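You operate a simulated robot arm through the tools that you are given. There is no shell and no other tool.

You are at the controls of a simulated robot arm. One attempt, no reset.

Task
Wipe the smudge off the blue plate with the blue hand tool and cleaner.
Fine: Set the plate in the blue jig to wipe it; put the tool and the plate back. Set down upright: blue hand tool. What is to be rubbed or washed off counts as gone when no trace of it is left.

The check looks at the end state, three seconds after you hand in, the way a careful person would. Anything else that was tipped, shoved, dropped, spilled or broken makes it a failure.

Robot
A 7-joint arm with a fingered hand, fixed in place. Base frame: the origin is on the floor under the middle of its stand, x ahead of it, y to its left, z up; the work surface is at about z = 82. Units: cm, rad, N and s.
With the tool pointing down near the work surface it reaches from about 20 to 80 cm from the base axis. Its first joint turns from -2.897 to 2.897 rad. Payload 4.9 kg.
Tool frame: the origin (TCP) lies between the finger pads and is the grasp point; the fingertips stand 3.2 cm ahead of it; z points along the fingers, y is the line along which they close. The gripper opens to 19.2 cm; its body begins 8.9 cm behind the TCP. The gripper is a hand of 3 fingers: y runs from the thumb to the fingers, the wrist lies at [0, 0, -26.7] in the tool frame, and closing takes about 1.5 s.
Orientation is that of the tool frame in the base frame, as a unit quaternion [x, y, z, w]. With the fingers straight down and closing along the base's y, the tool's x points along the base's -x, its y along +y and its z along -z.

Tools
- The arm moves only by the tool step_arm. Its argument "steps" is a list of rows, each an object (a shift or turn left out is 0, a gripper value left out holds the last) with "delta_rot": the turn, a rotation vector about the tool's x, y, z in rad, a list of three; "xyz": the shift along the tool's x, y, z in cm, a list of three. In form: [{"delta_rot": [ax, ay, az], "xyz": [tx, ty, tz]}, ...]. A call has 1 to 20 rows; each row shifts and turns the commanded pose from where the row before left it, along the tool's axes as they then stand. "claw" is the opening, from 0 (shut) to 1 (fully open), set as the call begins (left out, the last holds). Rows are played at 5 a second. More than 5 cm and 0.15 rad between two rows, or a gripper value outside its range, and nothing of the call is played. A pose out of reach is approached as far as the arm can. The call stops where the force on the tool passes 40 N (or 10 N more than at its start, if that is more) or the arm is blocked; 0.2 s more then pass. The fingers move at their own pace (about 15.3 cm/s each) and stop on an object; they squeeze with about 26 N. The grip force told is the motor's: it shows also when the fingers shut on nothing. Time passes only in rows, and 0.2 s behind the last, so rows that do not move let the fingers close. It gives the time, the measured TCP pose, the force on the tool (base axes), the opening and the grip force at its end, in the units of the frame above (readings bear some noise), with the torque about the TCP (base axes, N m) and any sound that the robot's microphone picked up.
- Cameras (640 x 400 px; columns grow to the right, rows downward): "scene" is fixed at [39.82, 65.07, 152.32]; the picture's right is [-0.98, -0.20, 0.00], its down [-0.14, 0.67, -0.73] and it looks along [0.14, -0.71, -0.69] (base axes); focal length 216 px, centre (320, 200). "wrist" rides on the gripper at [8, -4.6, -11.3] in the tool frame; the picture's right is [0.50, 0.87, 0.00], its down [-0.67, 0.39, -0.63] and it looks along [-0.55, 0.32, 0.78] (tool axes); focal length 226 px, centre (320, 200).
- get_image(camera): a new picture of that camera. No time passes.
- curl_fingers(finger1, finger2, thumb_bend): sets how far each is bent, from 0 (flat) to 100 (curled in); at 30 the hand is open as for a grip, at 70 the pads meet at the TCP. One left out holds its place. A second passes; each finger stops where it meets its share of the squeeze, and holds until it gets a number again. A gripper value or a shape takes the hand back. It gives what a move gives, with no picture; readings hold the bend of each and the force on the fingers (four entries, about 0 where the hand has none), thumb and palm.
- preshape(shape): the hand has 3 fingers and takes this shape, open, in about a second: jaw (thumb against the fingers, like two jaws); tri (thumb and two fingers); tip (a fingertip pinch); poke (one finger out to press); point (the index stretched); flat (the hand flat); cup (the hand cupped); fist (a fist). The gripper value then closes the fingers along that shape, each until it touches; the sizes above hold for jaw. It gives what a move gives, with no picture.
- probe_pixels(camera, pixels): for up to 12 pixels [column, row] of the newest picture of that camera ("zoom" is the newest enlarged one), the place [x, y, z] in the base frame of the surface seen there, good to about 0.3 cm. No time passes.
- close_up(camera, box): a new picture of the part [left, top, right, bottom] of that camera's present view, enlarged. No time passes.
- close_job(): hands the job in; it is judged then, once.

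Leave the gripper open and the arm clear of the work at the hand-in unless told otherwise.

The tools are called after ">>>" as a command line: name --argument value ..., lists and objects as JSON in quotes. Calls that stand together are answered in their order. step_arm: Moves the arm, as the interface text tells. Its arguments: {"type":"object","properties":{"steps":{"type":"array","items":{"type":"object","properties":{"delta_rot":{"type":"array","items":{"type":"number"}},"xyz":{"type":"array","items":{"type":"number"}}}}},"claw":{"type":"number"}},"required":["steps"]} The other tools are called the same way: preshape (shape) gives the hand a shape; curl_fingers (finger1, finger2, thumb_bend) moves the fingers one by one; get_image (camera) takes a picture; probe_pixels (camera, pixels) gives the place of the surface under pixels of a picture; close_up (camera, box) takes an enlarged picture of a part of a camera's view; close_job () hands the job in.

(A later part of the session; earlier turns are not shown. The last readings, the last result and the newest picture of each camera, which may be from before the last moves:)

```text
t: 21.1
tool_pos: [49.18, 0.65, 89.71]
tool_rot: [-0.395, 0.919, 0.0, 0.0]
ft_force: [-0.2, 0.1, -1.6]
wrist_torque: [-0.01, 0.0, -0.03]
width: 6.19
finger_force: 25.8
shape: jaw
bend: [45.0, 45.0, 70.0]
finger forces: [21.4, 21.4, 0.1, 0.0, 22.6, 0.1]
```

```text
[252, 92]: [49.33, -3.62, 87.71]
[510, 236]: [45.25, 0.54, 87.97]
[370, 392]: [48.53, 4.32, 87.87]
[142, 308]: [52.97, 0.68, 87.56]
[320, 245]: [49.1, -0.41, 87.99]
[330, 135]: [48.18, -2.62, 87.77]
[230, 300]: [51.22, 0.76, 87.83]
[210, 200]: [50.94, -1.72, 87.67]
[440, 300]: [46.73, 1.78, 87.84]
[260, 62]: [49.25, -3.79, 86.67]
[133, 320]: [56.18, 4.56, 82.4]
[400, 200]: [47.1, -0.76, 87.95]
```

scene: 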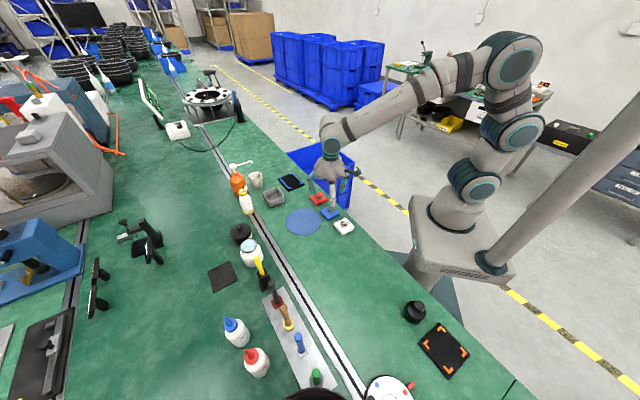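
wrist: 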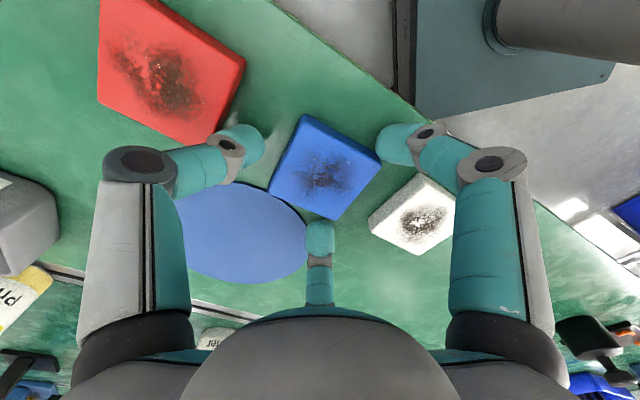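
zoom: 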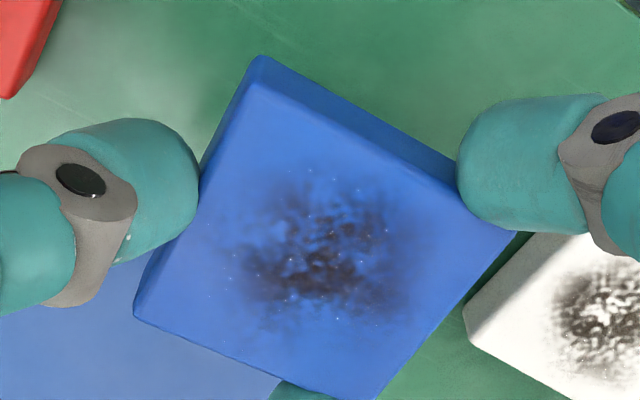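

The plate's top is at z ≈ 87.8 with the TCP at 89.7, level, and centred within 0.2 cm of the TCP. The jig is centred at (72.2, -17.4) with yaw ≈ 134.5°. I'll raise 5 cm, carry the plate over the jig and turn +0.045 rad to match.

>>> step_arm --steps '[{"xyz": [0, 0, -2.5]}, {"xyz": [0, 0, -2.5]}, {"xyz": [-0.41, -4.17, 0]}, {"xyz": [-0.41, -4.17, 0]}, {"xyz": [-0.41, -4.17, 0]}, {"xyz": [-0.41, -4.17, 0]}, {"xyz": [-0.41, -4.17, 0]}, {"xyz": [-0.41, -4.17, 0]}, {"xyz": [-0.41, -4.17, 0]}, {"delta_rot": [0, 0, 0.045]}, {"xyz": [0, 0, 0]}]'

>>> get_image --camera "wrist"

>>> close_up --camera "scene" --box '[230, 120, 350, 210]'

```text
t: 23.5
tool_pos: [72.13, -17.45, 94.78]
tool_rot: [-0.375, 0.927, 0.001, 0.0]
ft_force: [0.3, -0.4, -0.1]
wrist_torque: [0.01, 0.0, 0.01]
width: 6.19
finger_force: 25.7
shape: jaw
bend: [45.0, 45.0, 70.0]
finger forces: [21.1, 21.4, 0.0, 0.0, 22.5, 0.0]
```

```text
taken
```

wrist: 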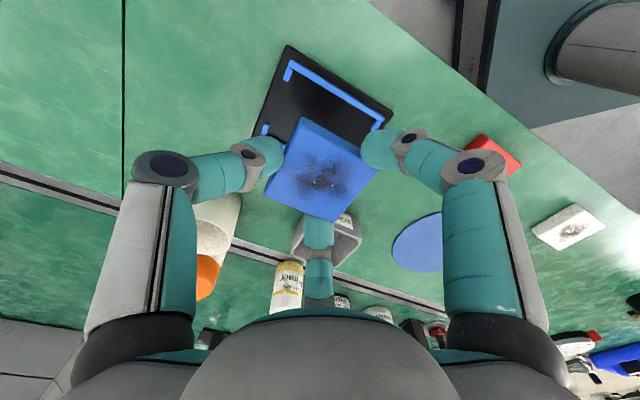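

```text
4.44 times, centred on (290, 165) of scene
```

zoom: 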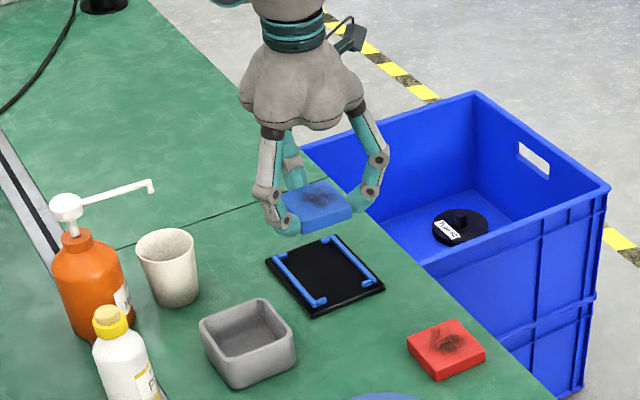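

The plate hangs over the jig. I'll lower 6.3 cm to about 1 cm above the rails and look again.

>>> step_arm --steps '[{"xyz": [0, 0, 2.5]}, {"xyz": [0, 0, 2.5]}, {"xyz": [0, 0, 1.3]}, {"xyz": [0, 0, 0]}, {"xyz": [0, 0, 0]}]'

>>> get_image --camera "wrist"

>>> close_up --camera "scene" --box '[255, 145, 335, 205]'

>>> close_up --camera "wrist" --box '[230, 60, 430, 240]'

```text
t: 24.7
tool_pos: [72.03, -17.34, 88.34]
tool_rot: [-0.375, 0.927, -0.001, 0.001]
ft_force: [-0.2, -0.7, -0.9]
wrist_torque: [0.0, -0.01, -0.02]
width: 6.2
finger_force: 26.2
shape: jaw
bend: [45.0, 45.0, 70.0]
finger forces: [21.2, 21.2, 0.1, 0.1, 22.5, 0.0]
```

```text
taken
```

wrist: 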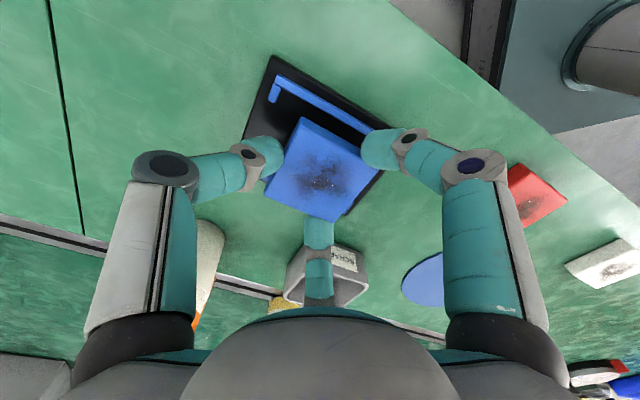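

```text
6.67 times, centred on (295, 175) of scene
```

zoom: 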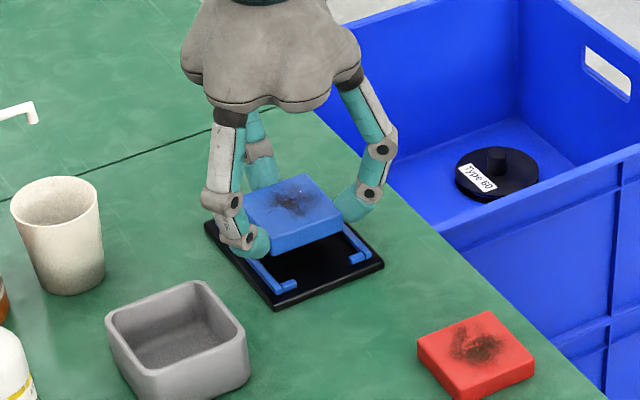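

```text
2.22 times, centred on (330, 150) of wrist
```

zoom: 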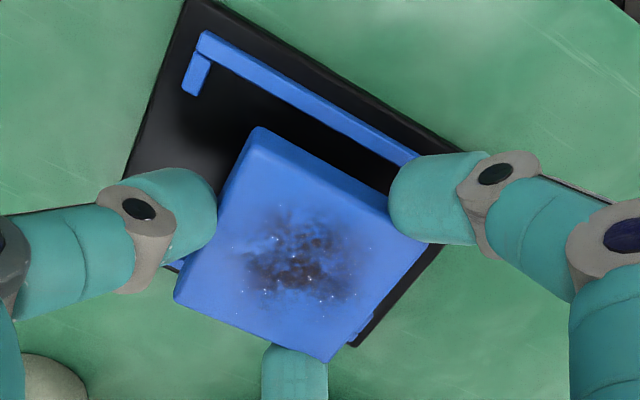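

I'll probe the plate's top corners and the visible rail and stub to compare their positions.

>>> probe_pixels --camera "zoom" --pixels '[[250, 146], [418, 243], [330, 355], [180, 288], [300, 250], [215, 45], [205, 80], [400, 155], [300, 97], [190, 15], [310, 110], [360, 340]]'

>>> probe_pixels --camera "zoom" --pixels '[[253, 130], [320, 175], [385, 210], [250, 330], [290, 345], [205, 225], [380, 290], [225, 65], [380, 158], [175, 265], [160, 225], [420, 262]]'

```text
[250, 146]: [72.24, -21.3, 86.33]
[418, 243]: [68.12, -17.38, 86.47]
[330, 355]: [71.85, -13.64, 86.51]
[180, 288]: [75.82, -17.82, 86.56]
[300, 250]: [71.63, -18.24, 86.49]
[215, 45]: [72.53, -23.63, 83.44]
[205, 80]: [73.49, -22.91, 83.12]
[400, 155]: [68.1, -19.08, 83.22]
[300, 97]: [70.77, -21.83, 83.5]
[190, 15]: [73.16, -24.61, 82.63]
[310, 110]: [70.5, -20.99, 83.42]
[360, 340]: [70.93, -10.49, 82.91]
```

```text
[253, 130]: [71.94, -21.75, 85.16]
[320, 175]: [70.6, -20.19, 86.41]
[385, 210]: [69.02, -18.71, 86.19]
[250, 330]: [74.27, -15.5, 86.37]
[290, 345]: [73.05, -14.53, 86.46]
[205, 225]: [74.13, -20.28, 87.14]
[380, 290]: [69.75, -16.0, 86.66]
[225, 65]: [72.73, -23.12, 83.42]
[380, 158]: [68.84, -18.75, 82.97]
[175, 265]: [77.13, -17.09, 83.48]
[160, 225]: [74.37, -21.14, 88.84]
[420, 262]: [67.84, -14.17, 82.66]
```

The plate is 0.2 cm off toward the near rail and the yaw matches. I'll nudge it -0.15 in tool x, lower 1.6 cm so it enters the pocket with the fingertips just above the rails, and read the force.

>>> step_arm --steps '[{"xyz": [-0.15, 0, 0]}, {"xyz": [0, 0, 0.6]}, {"xyz": [0, 0, 0.4]}, {"xyz": [0, 0, 0.3]}, {"xyz": [0, 0, 0.3]}, {"xyz": [0, 0, 0]}]'

>>> close_up --camera "scene" --box '[265, 150, 325, 200]'

>>> close_up --camera "wrist" --box '[230, 60, 430, 240]'

```text
t: 26.1
tool_pos: [72.06, -17.32, 86.72]
tool_rot: [-0.375, 0.927, 0.0, 0.001]
ft_force: [0.1, 0.2, 1.4]
wrist_torque: [0.06, 0.02, 0.04]
width: 6.19
finger_force: 26.1
shape: jaw
bend: [45.0, 45.0, 70.0]
finger forces: [21.7, 22.5, 0.0, 0.1, 22.5, 0.0]
```

```text
8.00 times, centred on (295, 175) of scene
```

zoom: 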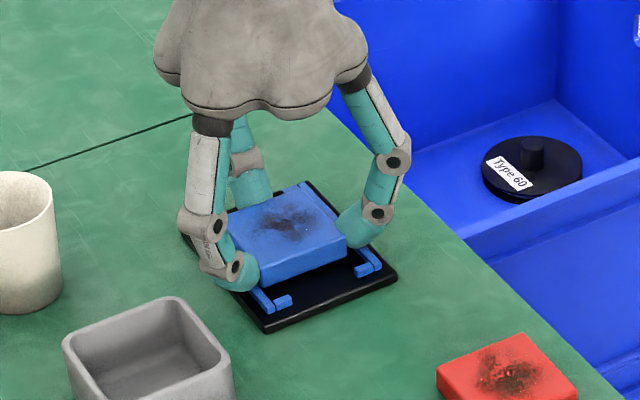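

```text
2.22 times, centred on (330, 150) of wrist
```

zoom: 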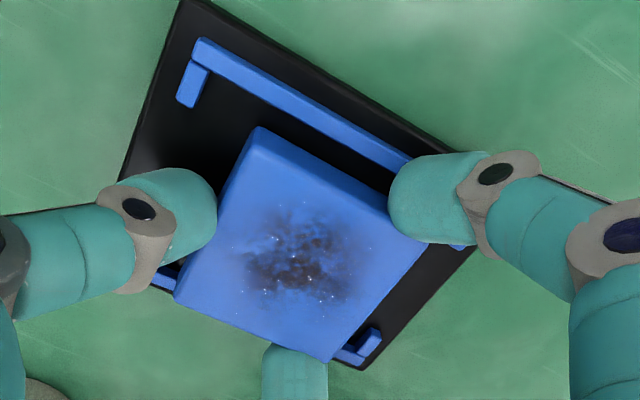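

Force reads +1.4 N, a very light touch. I'll probe the plate's top height and its gap to the rails.

>>> probe_pixels --camera "zoom" --pixels '[[250, 146], [418, 243], [330, 355], [180, 288], [300, 250], [300, 97], [370, 145], [310, 112], [372, 340], [355, 355], [160, 280], [340, 140]]'

```text
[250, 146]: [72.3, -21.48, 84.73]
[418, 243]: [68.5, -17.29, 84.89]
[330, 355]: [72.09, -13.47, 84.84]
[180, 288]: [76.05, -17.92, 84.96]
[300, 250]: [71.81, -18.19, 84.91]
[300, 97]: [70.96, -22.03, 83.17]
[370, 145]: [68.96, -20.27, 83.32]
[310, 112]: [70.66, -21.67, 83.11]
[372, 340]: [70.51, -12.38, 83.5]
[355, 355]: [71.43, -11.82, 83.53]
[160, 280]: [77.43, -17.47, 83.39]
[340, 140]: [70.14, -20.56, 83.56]
```

The plate's bottom is at about 83.1, inside the rails and centred. I'll open the hand to 9 cm to let it settle the last 3 mm.

>>> step_arm --steps '[{"xyz": [0, 0, 0.1]}, {"xyz": [0, 0, 0]}, {"xyz": [0, 0, 0]}]'

>>> step_arm --steps '[{"xyz": [0, 0, 0]}, {"xyz": [0, 0, 0]}, {"xyz": [0, 0, 0]}, {"xyz": [0, 0, 0]}]' --claw 0.47

>>> close_up --camera "wrist" --box '[230, 60, 430, 240]'

>>> close_up --camera "scene" --box '[265, 150, 325, 200]'

```text
t: 26.9
tool_pos: [72.04, -17.37, 86.53]
tool_rot: [-0.374, 0.927, -0.002, 0.001]
ft_force: [-1.9, 0.7, 7.9]
wrist_torque: [0.16, 0.18, 0.0]
width: 6.22
finger_force: 26.4
shape: jaw
bend: [45.0, 45.0, 70.0]
finger forces: [26.0, 26.3, 0.1, 0.1, 22.5, 0.0]
```

```text
t: 27.9
tool_pos: [72.16, -17.27, 86.56]
tool_rot: [-0.375, 0.927, 0.0, 0.0]
ft_force: [1.4, 0.4, 4.8]
wrist_torque: [-0.05, 0.19, 0.01]
width: 8.88
finger_force: 0.0
shape: jaw
bend: [39.0, 38.0, 70.0]
finger forces: [5.0, 0.0, 0.1, 0.0, 0.0, 0.1]
```

```text
2.22 times, centred on (330, 150) of wrist
```

zoom: 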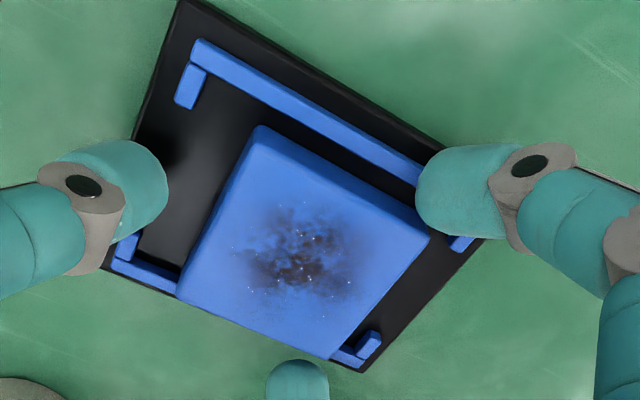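

```text
8.00 times, centred on (295, 175) of scene
```

zoom: 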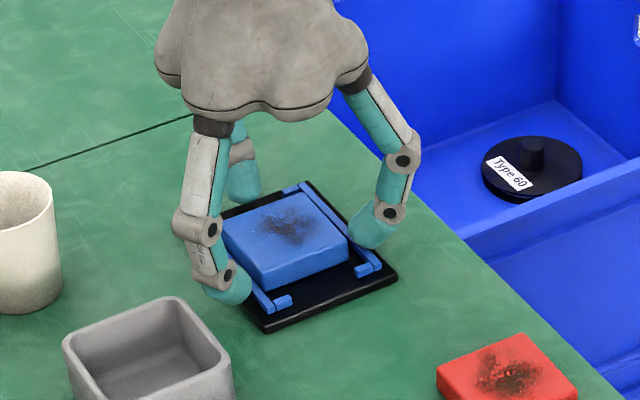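

One fingertip rests lightly on a rail (about 5 N). I'll rise straight up 6 cm and look at how the plate sits.

>>> step_arm --steps '[{"xyz": [0, 0, -0.3]}, {"xyz": [0, 0, -1]}, {"xyz": [0, 0, -2]}, {"xyz": [0, 0, -3]}, {"xyz": [0, 0, -3]}]'

>>> close_up --camera "scene" --box '[265, 150, 325, 200]'

>>> close_up --camera "wrist" --box '[230, 40, 430, 200]'

```text
t: 29.1
tool_pos: [72.19, -17.16, 95.77]
tool_rot: [-0.374, 0.927, 0.0, -0.001]
ft_force: [-0.5, -0.2, -0.3]
wrist_torque: [0.0, -0.01, 0.02]
width: 8.98
finger_force: 0.0
shape: jaw
bend: [38.0, 38.0, 70.0]
finger forces: [0.1, 0.1, 0.1, 0.1, 0.0, 0.0]
```

```text
8.00 times, centred on (295, 175) of scene
```

zoom: 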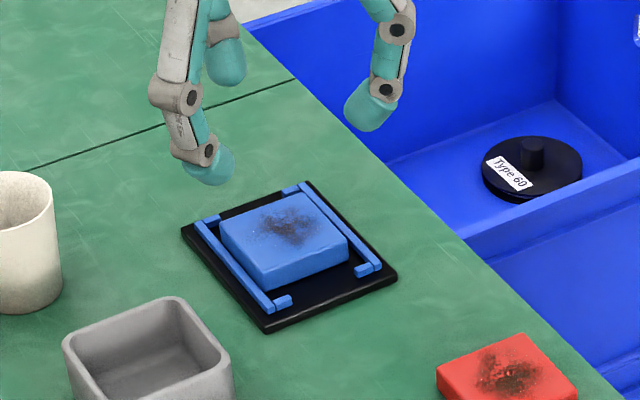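

```text
2.50 times, centred on (330, 120) of wrist
```

zoom: 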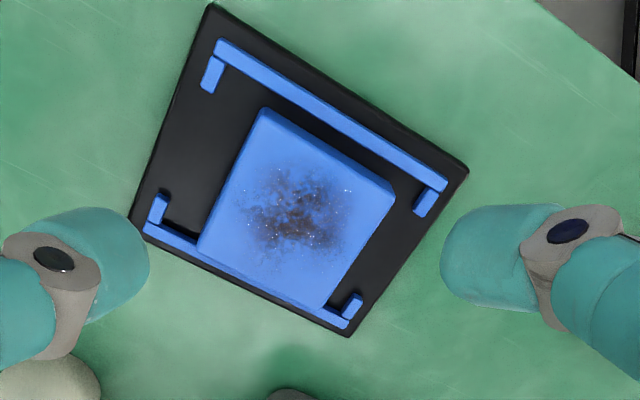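

The plate is seated between the rails. I'll probe its corners to fix its place for wiping.

>>> probe_pixels --camera "zoom" --pixels '[[262, 120], [390, 202], [325, 303], [203, 250], [295, 210], [240, 205], [355, 205], [300, 165], [290, 255], [340, 180], [245, 240], [320, 250]]'

>>> get_image --camera "scene"

```text
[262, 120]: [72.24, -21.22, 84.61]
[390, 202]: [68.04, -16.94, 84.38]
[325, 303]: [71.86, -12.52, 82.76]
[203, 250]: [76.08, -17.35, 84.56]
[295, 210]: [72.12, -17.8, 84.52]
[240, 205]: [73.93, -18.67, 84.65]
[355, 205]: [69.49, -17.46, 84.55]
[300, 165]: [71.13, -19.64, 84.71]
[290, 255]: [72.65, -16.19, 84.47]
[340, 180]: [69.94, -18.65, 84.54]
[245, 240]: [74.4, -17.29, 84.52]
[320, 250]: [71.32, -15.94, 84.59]
```

```text
taken
```

scene: 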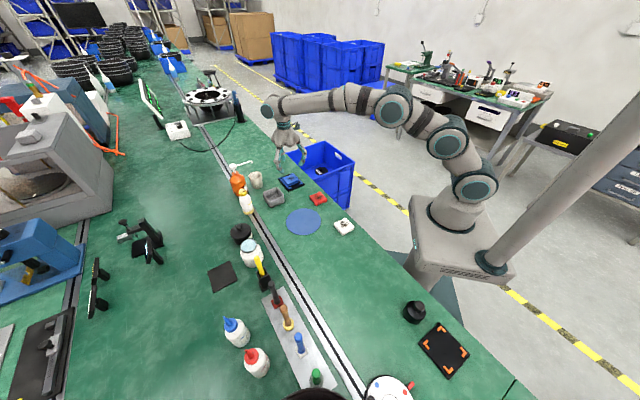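

The plate top is at z ≈ 84.55, centred near (72.1, -17.2). Now for the tool tray and cleaner jar, I'll enlarge the scene view there and probe.

>>> close_up --camera "scene" --box '[260, 280, 350, 400]'

>>> probe_pixels --camera "zoom" --pixels '[[298, 185], [297, 205], [303, 235], [310, 250], [290, 240], [330, 240], [305, 260], [310, 205], [250, 90], [262, 140], [357, 305], [225, 75]]'

>>> close_up --camera "scene" --box '[220, 215, 290, 265]'

>>> probe_pixels --camera "zoom" --pixels '[[270, 245], [270, 200], [215, 245], [325, 245], [270, 290], [240, 295], [345, 290], [210, 100], [190, 100], [340, 345], [240, 350], [300, 390]]'

```text
3.33 times, centred on (305, 340) of scene
```

zoom: 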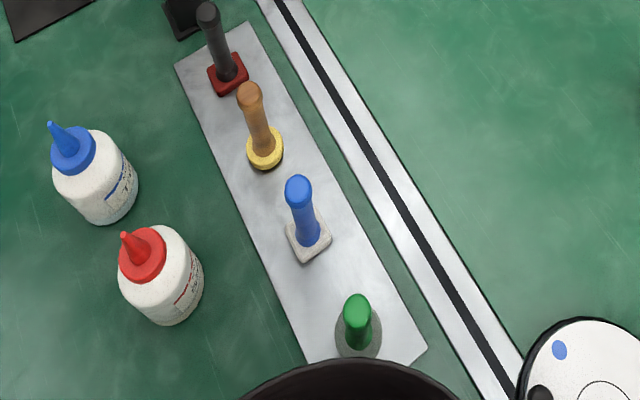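

```text
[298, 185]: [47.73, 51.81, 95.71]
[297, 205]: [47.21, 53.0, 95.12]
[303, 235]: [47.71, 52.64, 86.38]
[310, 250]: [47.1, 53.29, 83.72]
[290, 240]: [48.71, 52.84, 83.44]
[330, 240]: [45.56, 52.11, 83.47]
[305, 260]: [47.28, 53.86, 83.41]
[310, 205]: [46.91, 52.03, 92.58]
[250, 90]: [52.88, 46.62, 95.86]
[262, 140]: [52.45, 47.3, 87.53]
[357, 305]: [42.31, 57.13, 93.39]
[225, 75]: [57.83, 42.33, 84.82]
```

```text
8.00 times, centred on (255, 240) of scene
```

zoom: 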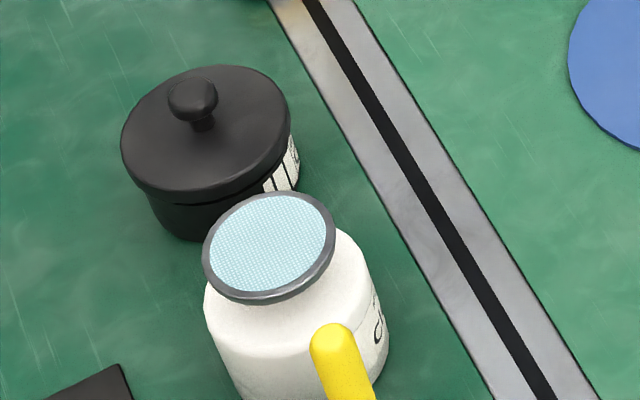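

```text
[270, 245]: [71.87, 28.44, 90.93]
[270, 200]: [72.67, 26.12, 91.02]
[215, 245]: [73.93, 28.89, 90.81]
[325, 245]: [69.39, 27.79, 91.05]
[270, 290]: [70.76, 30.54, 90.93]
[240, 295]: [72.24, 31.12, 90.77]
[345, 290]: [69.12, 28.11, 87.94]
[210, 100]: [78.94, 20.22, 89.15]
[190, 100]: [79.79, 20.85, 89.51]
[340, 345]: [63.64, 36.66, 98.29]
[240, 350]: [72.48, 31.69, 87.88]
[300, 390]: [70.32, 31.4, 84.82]
```

The blue tool stands near (47.2, 52.2), with its handle top at z ≈ 96. The cleaner jar's mesh is centred near (71.6, 28.4) at z = 90.9, about 5 cm wide. I'll now probe the neighbours around the tool — bottles, handles, pad corners and tray — for clearance.

>>> close_up --camera "scene" --box '[210, 290, 340, 390]'

>>> probe_pixels --camera "zoom" --pixels '[[75, 145], [195, 280], [215, 305], [265, 360], [240, 350], [195, 350], [450, 250], [425, 308], [475, 315], [440, 340], [340, 160], [500, 385]]'

>>> close_up --camera "scene" --box '[275, 320, 325, 370]'

```text
4.00 times, centred on (275, 340) of scene
```

zoom: 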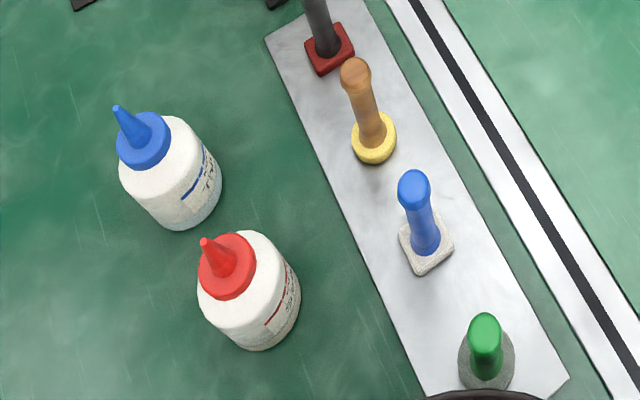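

```text
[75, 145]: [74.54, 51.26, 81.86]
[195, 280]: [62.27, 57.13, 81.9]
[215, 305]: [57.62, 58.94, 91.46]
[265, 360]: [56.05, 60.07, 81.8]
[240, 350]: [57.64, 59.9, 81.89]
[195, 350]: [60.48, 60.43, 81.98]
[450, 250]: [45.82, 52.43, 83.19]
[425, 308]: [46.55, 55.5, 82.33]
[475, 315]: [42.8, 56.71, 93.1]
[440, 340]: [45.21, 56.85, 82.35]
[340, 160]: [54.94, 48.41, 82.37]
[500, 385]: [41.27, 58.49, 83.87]
```

```text
8.00 times, centred on (300, 345) of scene
```

zoom: 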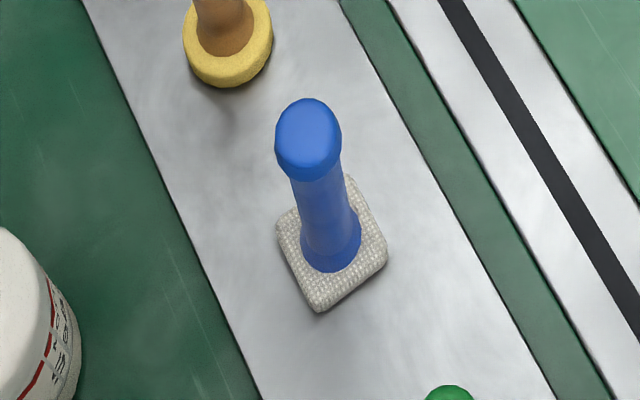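

>>> probe_pixels --camera "zoom" --pixels '[[282, 222], [318, 302], [383, 245], [350, 182], [307, 115], [307, 150], [307, 172], [280, 150], [338, 150], [330, 230], [330, 262], [350, 290]]'

>>> probe_pixels --camera "zoom" --pixels '[[298, 190], [342, 190], [320, 210], [305, 235], [358, 225], [290, 260], [360, 210], [318, 308], [440, 385], [220, 20], [280, 235], [386, 250]]'

```text
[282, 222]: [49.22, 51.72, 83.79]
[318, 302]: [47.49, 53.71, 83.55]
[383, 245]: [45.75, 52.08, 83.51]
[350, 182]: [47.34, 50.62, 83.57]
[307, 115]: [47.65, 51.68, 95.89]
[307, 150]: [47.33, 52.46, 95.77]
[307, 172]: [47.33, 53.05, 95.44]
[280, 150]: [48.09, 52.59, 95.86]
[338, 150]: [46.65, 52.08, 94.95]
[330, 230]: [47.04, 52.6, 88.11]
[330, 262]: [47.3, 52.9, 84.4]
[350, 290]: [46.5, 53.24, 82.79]
```

```text
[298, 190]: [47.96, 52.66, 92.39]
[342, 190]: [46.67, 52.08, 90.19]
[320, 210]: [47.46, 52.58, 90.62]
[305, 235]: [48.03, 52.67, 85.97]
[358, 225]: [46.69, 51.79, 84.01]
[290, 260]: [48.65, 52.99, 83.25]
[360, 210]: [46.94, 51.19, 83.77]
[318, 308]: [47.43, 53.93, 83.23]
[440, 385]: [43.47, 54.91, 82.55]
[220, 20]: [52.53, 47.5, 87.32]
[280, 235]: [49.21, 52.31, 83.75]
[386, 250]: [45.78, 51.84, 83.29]
```

The tool axis is at about (47.48, 52.03), with a pad of roughly 2.6 cm square and a tray top at z ≈ 82.35. The neighbouring handles are about 7 cm away along the -43° line, so I'll bring the hand in with y at 46.6°, keeping the fingers off that line. First I'll rise to z ≈ 112 and turn.

>>> step_arm --steps '[{"delta_rot": [0, 0, 0.1388], "xyz": [0, 0, -4]}, {"delta_rot": [0, 0, 0.1388], "xyz": [0, 0, -4]}, {"delta_rot": [0, 0, 0.1388], "xyz": [0, 0, -4]}, {"delta_rot": [0, 0, 0.1388], "xyz": [0, 0, -4]}, {"delta_rot": [0, 0, 0.1388]}, {"delta_rot": [0, 0, 0.1388]}, {"delta_rot": [0, 0, 0.1388]}, {"delta_rot": [0, 0, 0.1388]}, {"delta_rot": [0, 0, 0.1388]}, {"delta_rot": [0, 0, 0.1388]}, {"delta_rot": [0, 0, 0.1388]}, {"xyz": [0, 0, 0]}]'

```text
t: 31.7
tool_pos: [72.14, -17.25, 111.84]
tool_rot: [0.372, 0.928, -0.001, 0.0]
ft_force: [-0.3, 0.0, 0.4]
wrist_torque: [0.01, 0.0, 0.02]
width: 9.0
finger_force: 0.1
shape: jaw
bend: [38.0, 38.0, 70.0]
finger forces: [0.1, 0.1, 0.0, 0.0, 0.0, 0.0]
```

The hand is now at z = 111.8 with y at 46.3°. I'll swing over to above the tool tray at this height.

>>> step_arm --steps '[{"xyz": [4.09, 2.08, 0]}, {"xyz": [4.09, 2.08, 0]}, {"xyz": [4.09, 2.08, 0]}, {"xyz": [4.09, 2.08, 0]}, {"xyz": [4.09, 2.08, 0]}, {"xyz": [4.09, 2.08, 0]}, {"xyz": [4.09, 2.08, 0]}, {"xyz": [4.09, 2.08, 0]}, {"xyz": [4.09, 2.08, 0]}, {"xyz": [4.09, 2.08, 0]}, {"xyz": [4.09, 2.08, 0]}, {"xyz": [4.09, 2.08, 0]}, {"xyz": [4.09, 2.08, 0]}, {"xyz": [4.09, 2.08, 0]}, {"xyz": [4.09, 2.08, 0]}, {"xyz": [4.09, 2.08, 0]}, {"xyz": [0, 0, 0]}]'

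>>> get_image --camera "wrist"

>>> get_image --camera "scene"

```text
t: 35.3
tool_pos: [47.74, 52.27, 111.73]
tool_rot: [0.371, 0.929, 0.0, 0.0]
ft_force: [0.9, -0.5, 0.2]
wrist_torque: [0.0, 0.03, -0.03]
width: 8.98
finger_force: 0.1
shape: jaw
bend: [38.0, 38.0, 70.0]
finger forces: [0.0, 0.0, 0.0, 0.0, 0.0, 0.1]
```

```text
taken
```

wrist: 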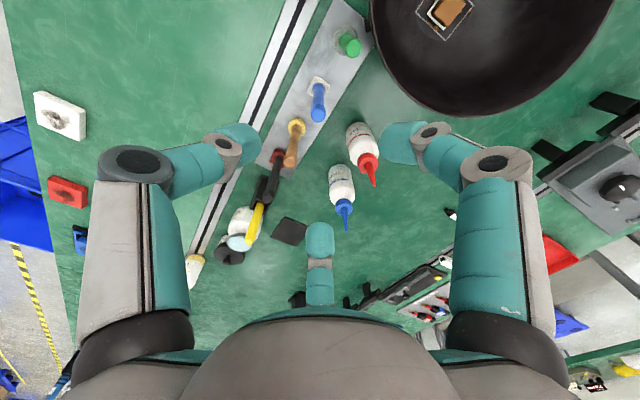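

```text
taken
```

scene: 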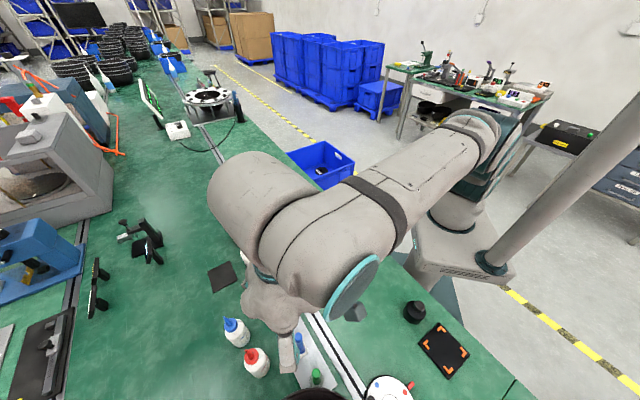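

A large dark bowl-like object lies beyond the green tool, at the top right of the wrist view. I'll probe it and the tool to be sure of the clearance.

>>> probe_pixels --camera "wrist" --pixels '[[375, 40], [400, 80], [450, 112], [520, 110], [480, 60], [440, 15], [365, 10], [320, 85], [318, 115], [347, 45], [297, 130], [362, 130]]'

>>> close_up --camera "wrist" --box '[250, 0, 450, 180]'

```text
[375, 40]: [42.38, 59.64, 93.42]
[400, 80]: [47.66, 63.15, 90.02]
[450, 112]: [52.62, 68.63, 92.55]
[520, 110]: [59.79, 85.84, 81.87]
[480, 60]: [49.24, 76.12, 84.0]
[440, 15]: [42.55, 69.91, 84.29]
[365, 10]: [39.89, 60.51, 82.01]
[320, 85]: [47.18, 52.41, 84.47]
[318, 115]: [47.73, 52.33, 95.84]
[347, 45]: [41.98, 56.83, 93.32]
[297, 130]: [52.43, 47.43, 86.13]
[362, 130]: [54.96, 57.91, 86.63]
```

```text
2.22 times, centred on (350, 90) of wrist
```

zoom: 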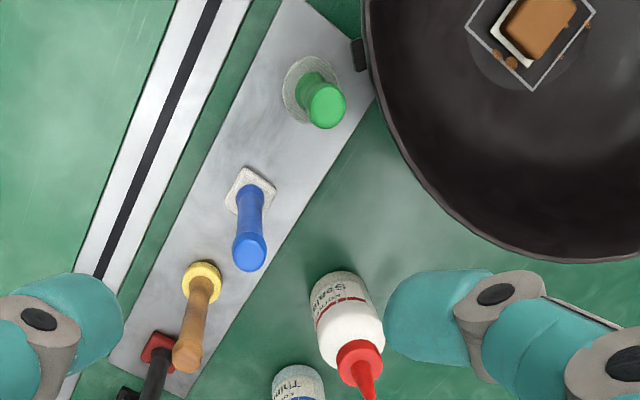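

The bowl's rim is about 9–11 cm from the tool axis at z ≤ 93.4, so a narrow opening will clear it. I'll narrow to 5.5 cm and lower to z ≈ 102, still above the handle tops, to check alignment.

>>> step_arm --steps '[{"xyz": [0, 0, 3]}, {"xyz": [0, 0, 3]}, {"xyz": [0, 0, 3.5]}, {"xyz": [0, 0, 0]}, {"xyz": [0, 0, 0]}]' --claw 0.286

>>> get_image --camera "wrist"

>>> close_up --camera "wrist" --box '[230, 60, 410, 220]'

```text
t: 36.5
tool_pos: [47.63, 52.12, 102.35]
tool_rot: [0.37, 0.929, -0.001, -0.001]
ft_force: [0.2, 0.0, 0.0]
wrist_torque: [-0.01, -0.01, -0.05]
width: 5.53
finger_force: 0.1
shape: jaw
bend: [48.0, 48.0, 70.0]
finger forces: [0.0, 0.0, 0.1, 0.1, 0.1, 0.1]
```

```text
taken
```

wrist: 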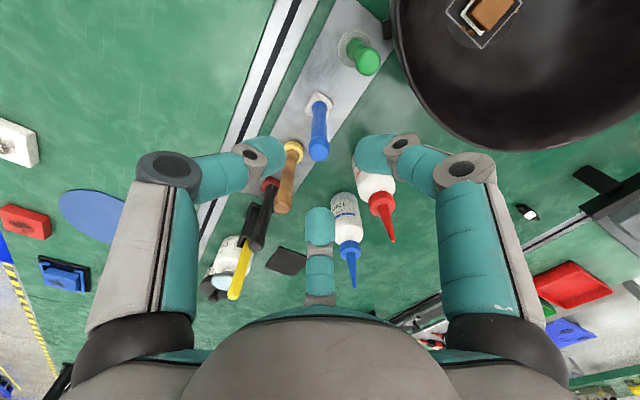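

```text
2.50 times, centred on (320, 140) of wrist
```

zoom: 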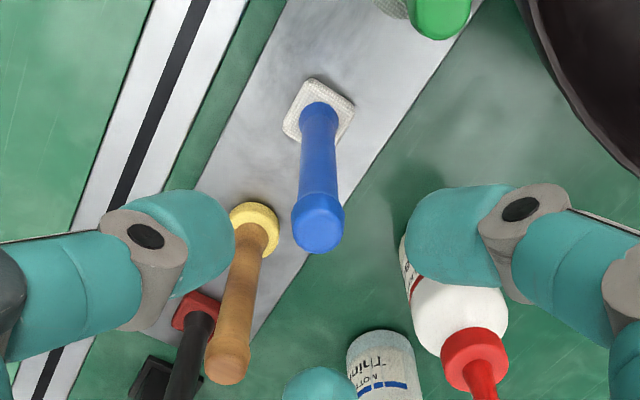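

The blue handle lines up with the hand's axis: knob at about (319,152), expected (320,154). I'll probe the knob and pad for a fine correction.

>>> probe_pixels --camera "zoom" --pixels '[[318, 205], [318, 230], [296, 225], [341, 222], [318, 245], [318, 160], [318, 120], [312, 82], [352, 105], [286, 120], [335, 140], [240, 210]]'

```text
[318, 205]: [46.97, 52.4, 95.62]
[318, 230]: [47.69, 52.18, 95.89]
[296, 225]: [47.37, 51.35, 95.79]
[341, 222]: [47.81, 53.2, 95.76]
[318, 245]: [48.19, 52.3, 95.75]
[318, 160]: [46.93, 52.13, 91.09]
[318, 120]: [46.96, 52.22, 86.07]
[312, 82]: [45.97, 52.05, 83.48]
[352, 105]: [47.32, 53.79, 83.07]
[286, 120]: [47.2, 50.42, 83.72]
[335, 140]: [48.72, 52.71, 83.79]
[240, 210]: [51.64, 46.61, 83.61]
```

The tool axis (47.55, 52.12) matches the TCP (47.63, 52.12). I'll descend to z ≈ 89.5 with the fingers around the handle.

>>> step_arm --steps '[{"xyz": [0, 0, 2.5]}, {"xyz": [0, 0, 2.5]}, {"xyz": [0, 0, 2.5]}, {"xyz": [0, 0, 2]}, {"xyz": [0, 0, 2]}, {"xyz": [0, 0, 1.35]}, {"xyz": [0, 0, 0]}]'

>>> get_image --camera "wrist"

>>> close_up --camera "scene" --box '[240, 270, 380, 400]'

```text
t: 38.1
tool_pos: [47.65, 51.81, 89.65]
tool_rot: [0.371, 0.929, 0.0, 0.0]
ft_force: [-1.0, -0.3, -0.2]
wrist_torque: [0.01, 0.02, -0.01]
width: 5.52
finger_force: 0.0
shape: jaw
bend: [48.0, 48.0, 70.0]
finger forces: [0.1, 0.0, 0.1, 0.0, 0.0, 0.1]
```

```text
taken
```

wrist: 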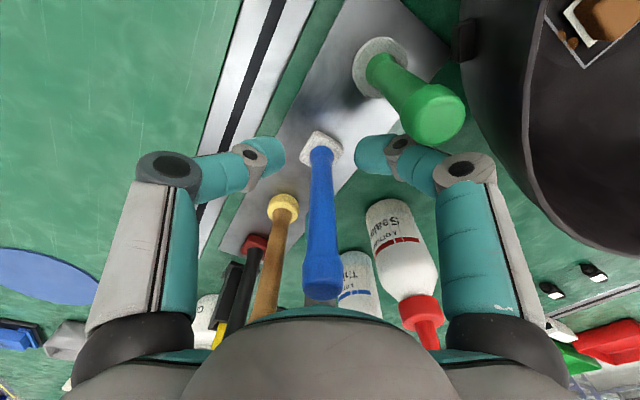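

```text
3.08 times, centred on (310, 335) of scene
```

zoom: 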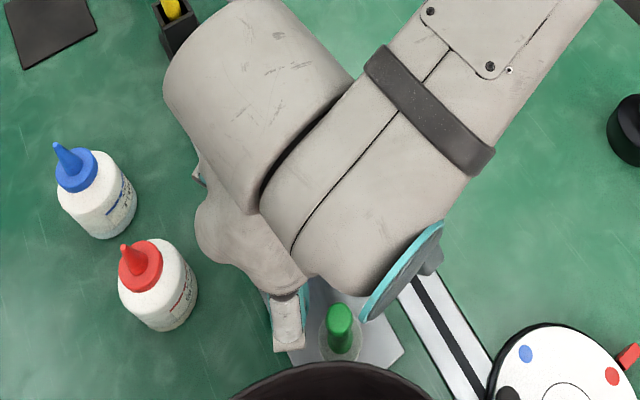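

The handle stands centred between the three fingers and everything is clear. Now I'll close on it.

>>> step_arm --steps '[{"xyz": [0, 0, 0]}, {"xyz": [0, 0, 0]}, {"xyz": [0, 0, 0]}, {"xyz": [0, 0, 0]}, {"xyz": [0, 0, 0]}, {"xyz": [0, 0, 0]}, {"xyz": [0, 0, 0]}]' --claw 0.0

>>> get_image --camera "wrist"

```text
t: 39.7
tool_pos: [47.65, 51.86, 89.55]
tool_rot: [0.371, 0.929, 0.0, 0.001]
ft_force: [0.4, 0.3, -0.8]
wrist_torque: [0.02, -0.01, 0.0]
width: 1.03
finger_force: 26.2
shape: jaw
bend: [73.0, 72.0, 70.0]
finger forces: [23.3, 23.0, 0.0, 0.0, 23.0, 0.1]
```

```text
taken
```

wrist: 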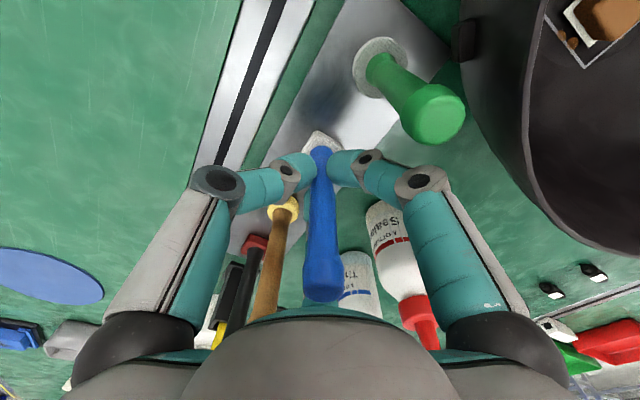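

All three fingers hold the handle at about 23 N each. I'll lift straight up 4 cm and check that the tool follows upright.

>>> step_arm --steps '[{"xyz": [0, 0, -0.5]}, {"xyz": [0, 0, -1.5]}, {"xyz": [0, 0, -2]}, {"xyz": [0, 0, 0]}]'

>>> get_image --camera "wrist"

```text
t: 40.7
tool_pos: [47.69, 51.94, 93.46]
tool_rot: [0.371, 0.929, -0.001, 0.0]
ft_force: [-0.1, -0.2, -0.2]
wrist_torque: [0.0, 0.0, 0.0]
width: 1.01
finger_force: 26.2
shape: jaw
bend: [73.0, 72.0, 70.0]
finger forces: [23.4, 23.1, 0.0, 0.0, 23.0, 0.0]
```

```text
taken
```

wrist: 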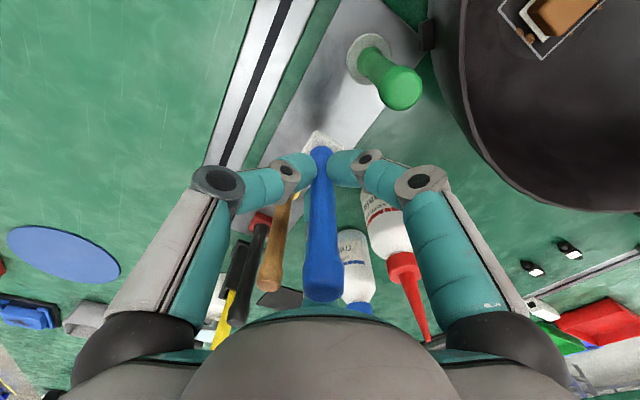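

The tool came up upright with the hand. I'll raise to z ≈ 108 and carry it over to the cleaner jar.

>>> step_arm --steps '[{"xyz": [0, 0, -4]}, {"xyz": [0, 0, -4]}, {"xyz": [0, 0, -4]}, {"xyz": [0, 0, -2.5]}, {"xyz": [-4.19, -0.06, 0]}, {"xyz": [-4.19, -0.06, 0]}, {"xyz": [-4.19, -0.06, 0]}, {"xyz": [-4.19, -0.06, 0]}, {"xyz": [-4.19, -0.06, 0]}, {"xyz": [-4.19, -0.06, 0]}, {"xyz": [-4.19, -0.06, 0]}, {"xyz": [-4.19, -0.06, 0]}, {"xyz": [0, 0, 0]}]'

>>> get_image --camera "wrist"

>>> get_image --camera "scene"

```text
t: 43.5
tool_pos: [70.89, 27.8, 107.74]
tool_rot: [0.37, 0.929, -0.001, -0.001]
ft_force: [0.1, -0.6, -1.5]
wrist_torque: [0.0, 0.0, 0.01]
width: 1.04
finger_force: 25.9
shape: jaw
bend: [73.0, 72.0, 70.0]
finger forces: [23.4, 23.4, 0.1, 0.0, 22.8, 0.0]
out of reach, approached as far as the arm can: row 12
```

```text
taken
```

wrist: 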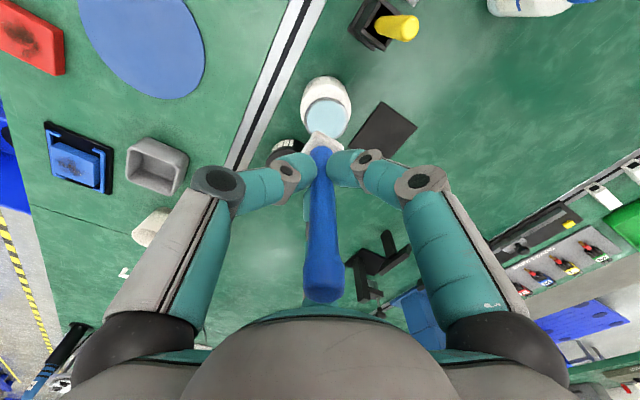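

```text
taken
```

scene: 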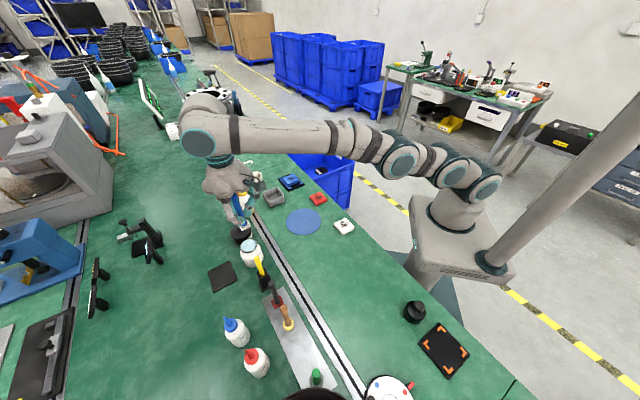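

The reach limit stopped me at (70.9, 27.8, 107.7), just short; lower down it should reach further. The mesh is visible at (327,117), so I'll probe it in a zoom.

>>> close_up --camera "wrist" --box '[270, 60, 390, 160]'

```text
4.00 times, centred on (330, 110) of wrist
```

zoom: 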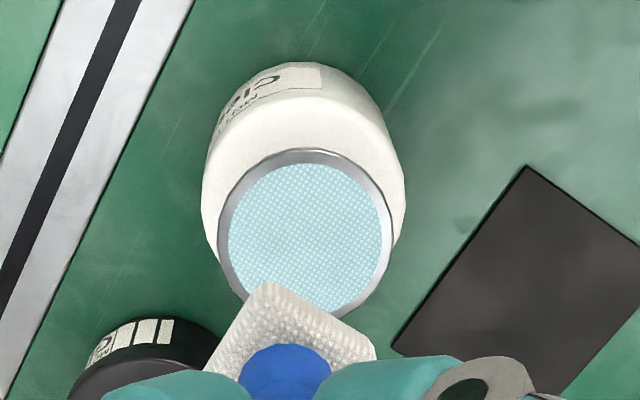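

>>> probe_pixels --camera "zoom" --pixels '[[300, 165], [230, 240], [380, 240], [300, 240], [300, 285], [340, 295], [305, 152], [222, 240], [390, 240], [270, 290], [230, 345], [365, 350]]'

>>> probe_pixels --camera "zoom" --pixels '[[285, 370], [285, 330], [520, 175], [400, 345], [635, 245], [300, 120], [205, 200], [402, 200], [190, 350], [130, 330], [240, 290], [365, 290]]'

```text
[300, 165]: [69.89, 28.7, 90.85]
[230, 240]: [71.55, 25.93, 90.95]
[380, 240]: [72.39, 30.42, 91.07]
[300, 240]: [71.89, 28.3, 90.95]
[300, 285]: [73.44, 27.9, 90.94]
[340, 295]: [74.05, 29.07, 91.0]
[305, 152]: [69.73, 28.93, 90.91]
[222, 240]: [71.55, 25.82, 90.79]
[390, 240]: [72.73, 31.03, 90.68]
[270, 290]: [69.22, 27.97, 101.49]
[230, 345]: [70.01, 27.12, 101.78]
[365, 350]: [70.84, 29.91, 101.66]
```

```text
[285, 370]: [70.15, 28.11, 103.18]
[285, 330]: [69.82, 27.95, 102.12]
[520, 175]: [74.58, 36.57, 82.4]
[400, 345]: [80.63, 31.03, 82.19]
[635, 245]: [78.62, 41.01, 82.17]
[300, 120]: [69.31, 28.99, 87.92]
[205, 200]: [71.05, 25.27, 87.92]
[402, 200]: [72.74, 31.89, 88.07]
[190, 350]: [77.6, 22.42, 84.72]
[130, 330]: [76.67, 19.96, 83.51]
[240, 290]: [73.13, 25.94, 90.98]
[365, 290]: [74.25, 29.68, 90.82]
```

The mesh is centred near (72.0, 28.25) at z = 90.95, radius ≈ 2.3; the pad bottom is about 7.2 cm below the TCP. I'll descend 5 cm and see where the arm sits.

>>> step_arm --steps '[{"xyz": [0, 0, 2.5]}, {"xyz": [0, 0, 2.5]}, {"xyz": [0, 0, 0]}, {"xyz": [0, 0, 0]}]'

```text
t: 44.5
tool_pos: [70.75, 27.84, 102.63]
tool_rot: [0.371, 0.929, 0.0, 0.0]
ft_force: [0.4, 0.0, -0.7]
wrist_torque: [-0.01, 0.01, -0.01]
width: 1.05
finger_force: 26.2
shape: jaw
bend: [73.0, 72.0, 70.0]
finger forces: [23.4, 23.1, 0.0, 0.1, 22.8, 0.0]
```

The commanded pose was clipped at the limit. I'll go down another 1.8 cm (pad bottom ≈ 93.6, still above the mesh) and shift (-0.56, +1.11) toward the mesh centre.

>>> step_arm --steps '[{"xyz": [0, 0, 1.8]}, {"xyz": [-0.28, 0.55, 0]}, {"xyz": [-0.28, 0.55, 0]}, {"xyz": [0, 0, 0]}, {"xyz": [0, 0, 0]}]'

>>> get_image --camera "wrist"

>>> close_up --camera "wrist" --box '[270, 80, 390, 180]'

>>> close_up --camera "scene" --box '[200, 180, 300, 280]'

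```text
t: 45.7
tool_pos: [71.99, 28.31, 100.92]
tool_rot: [0.371, 0.929, 0.0, 0.0]
ft_force: [-0.5, -0.1, -0.8]
wrist_torque: [0.0, -0.01, 0.01]
width: 1.01
finger_force: 26.5
shape: jaw
bend: [73.0, 72.0, 70.0]
finger forces: [23.4, 23.2, 0.0, 0.0, 22.7, 0.1]
```

```text
taken
```

wrist: 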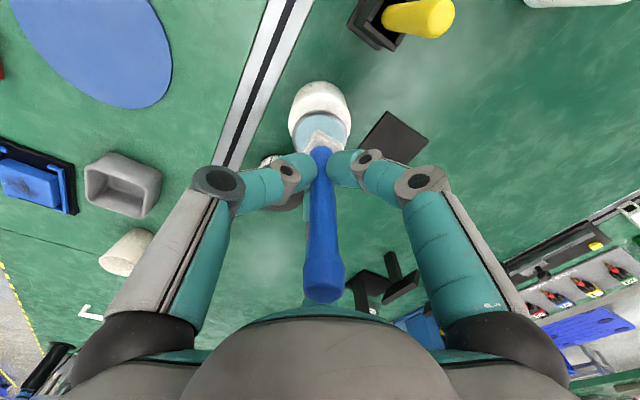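

```text
4.00 times, centred on (330, 130) of wrist
```

zoom: 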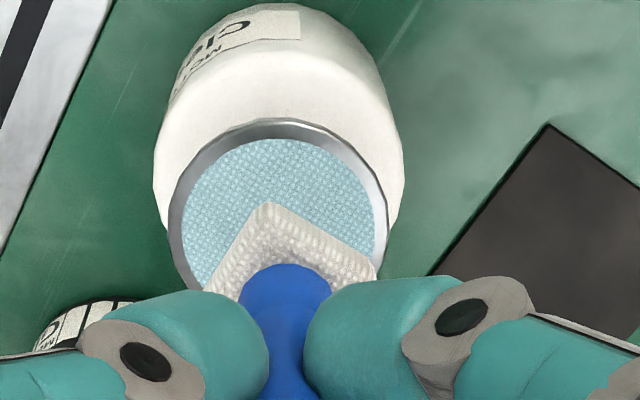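

```text
4.00 times, centred on (250, 230) of scene
```

zoom: 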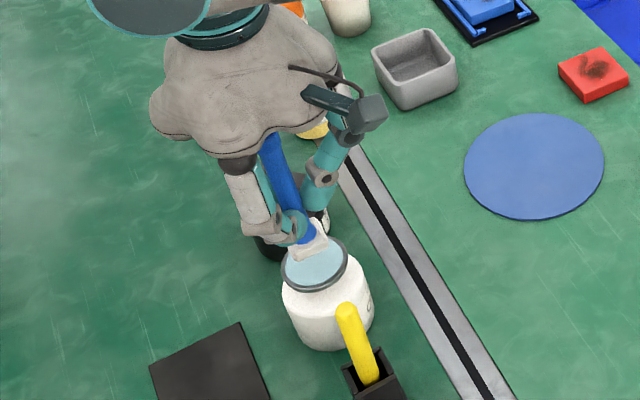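

The tool is now over the mesh at (71.99, 28.31). I'll re-probe the mesh edge and pad corners from here to confirm the centring.

>>> probe_pixels --camera "zoom" --pixels '[[300, 260], [320, 265]]'

>>> close_up --camera "wrist" --box '[270, 80, 390, 180]'

>>> probe_pixels --camera "zoom" --pixels '[[277, 143], [188, 225], [381, 225], [200, 275], [375, 255], [240, 155], [330, 160], [265, 205], [215, 285], [374, 270], [265, 180], [345, 200]]'

```text
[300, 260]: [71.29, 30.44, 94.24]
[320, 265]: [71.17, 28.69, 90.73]
```

```text
4.00 times, centred on (330, 130) of wrist
```

zoom: 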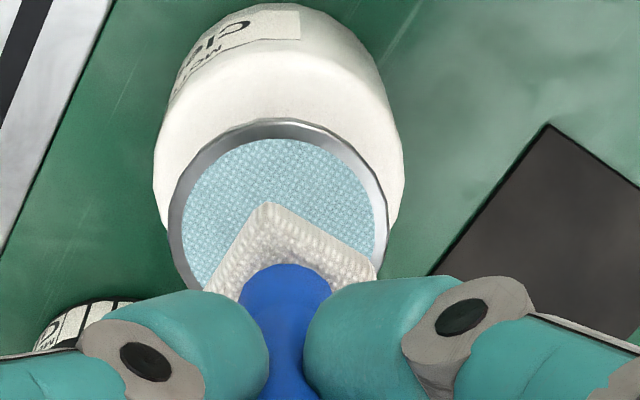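

```text
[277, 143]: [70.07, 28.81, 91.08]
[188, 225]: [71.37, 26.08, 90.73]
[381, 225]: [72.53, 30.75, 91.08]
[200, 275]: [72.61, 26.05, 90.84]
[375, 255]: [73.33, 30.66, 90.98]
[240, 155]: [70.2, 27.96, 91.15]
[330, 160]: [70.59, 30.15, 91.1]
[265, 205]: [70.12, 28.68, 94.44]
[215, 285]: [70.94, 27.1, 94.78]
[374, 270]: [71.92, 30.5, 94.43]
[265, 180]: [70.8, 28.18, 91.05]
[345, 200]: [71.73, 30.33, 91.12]
```

The pad centre is about 0.3 cm off the mesh centre, so I'll nudge -0.25 in x and lower 2 cm, then approach contact in small steps while watching the force.

>>> step_arm --steps '[{"xyz": [-0.25, 0, 0]}, {"xyz": [0, 0, 1.0]}, {"xyz": [0, 0, 0.8]}, {"xyz": [0, 0, 0.2]}, {"xyz": [0, 0, 0]}]'

```text
t: 46.9
tool_pos: [71.95, 28.28, 98.75]
tool_rot: [0.37, 0.929, 0.0, 0.0]
ft_force: [-0.7, -0.5, -0.5]
wrist_torque: [0.0, 0.0, -0.02]
width: 1.03
finger_force: 26.4
shape: jaw
bend: [73.0, 72.0, 70.0]
finger forces: [23.4, 23.3, 0.0, 0.0, 22.6, 0.1]
```

>>> step_arm --steps '[{"xyz": [0, 0, 0.2]}, {"xyz": [0, 0, 0.15]}, {"xyz": [0, 0, 0]}]'

>>> close_up --camera "wrist" --box '[270, 80, 390, 180]'

```text
t: 47.7
tool_pos: [72.11, 28.2, 98.43]
tool_rot: [0.371, 0.929, -0.001, -0.001]
ft_force: [0.2, -0.5, -1.2]
wrist_torque: [-0.02, 0.01, 0.0]
width: 1.06
finger_force: 25.8
shape: jaw
bend: [73.0, 72.0, 70.0]
finger forces: [23.3, 23.2, 0.1, 0.0, 22.7, 0.0]
```

```text
4.00 times, centred on (330, 130) of wrist
```

zoom: 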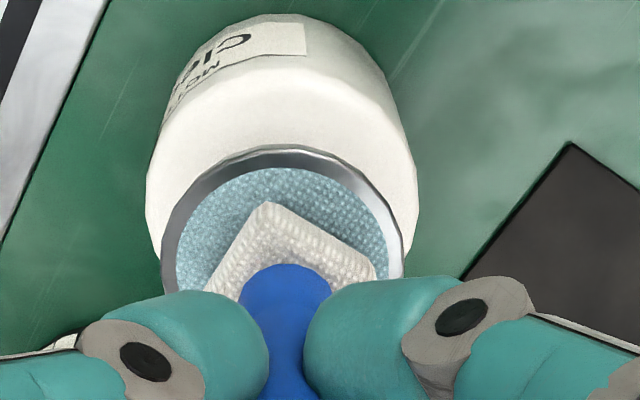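

There is no contact yet, with the pad hovering just over the mesh. I'll continue downward in small steps.

>>> step_arm --steps '[{"xyz": [0, 0, 0.15]}, {"xyz": [0, 0, 0.15]}, {"xyz": [0, 0, 0]}]'

```text
t: 48.5
tool_pos: [72.02, 28.23, 98.2]
tool_rot: [0.371, 0.929, 0.0, 0.0]
ft_force: [0.1, -1.1, -1.0]
wrist_torque: [0.0, 0.03, -0.03]
width: 1.03
finger_force: 26.3
shape: jaw
bend: [73.0, 72.0, 70.0]
finger forces: [23.4, 23.2, 0.1, 0.1, 22.6, 0.1]
```

>>> step_arm --steps '[{"xyz": [0, 0, 0.15]}, {"xyz": [0, 0, 0.15]}, {"xyz": [0, 0, 0]}]'

```text
t: 49.3
tool_pos: [72.08, 28.25, 97.98]
tool_rot: [0.37, 0.929, 0.0, 0.0]
ft_force: [0.4, 0.2, -0.6]
wrist_torque: [-0.04, -0.03, 0.02]
width: 1.01
finger_force: 26.2
shape: jaw
bend: [73.0, 72.0, 70.0]
finger forces: [23.5, 23.4, 0.0, 0.1, 22.7, 0.0]
```

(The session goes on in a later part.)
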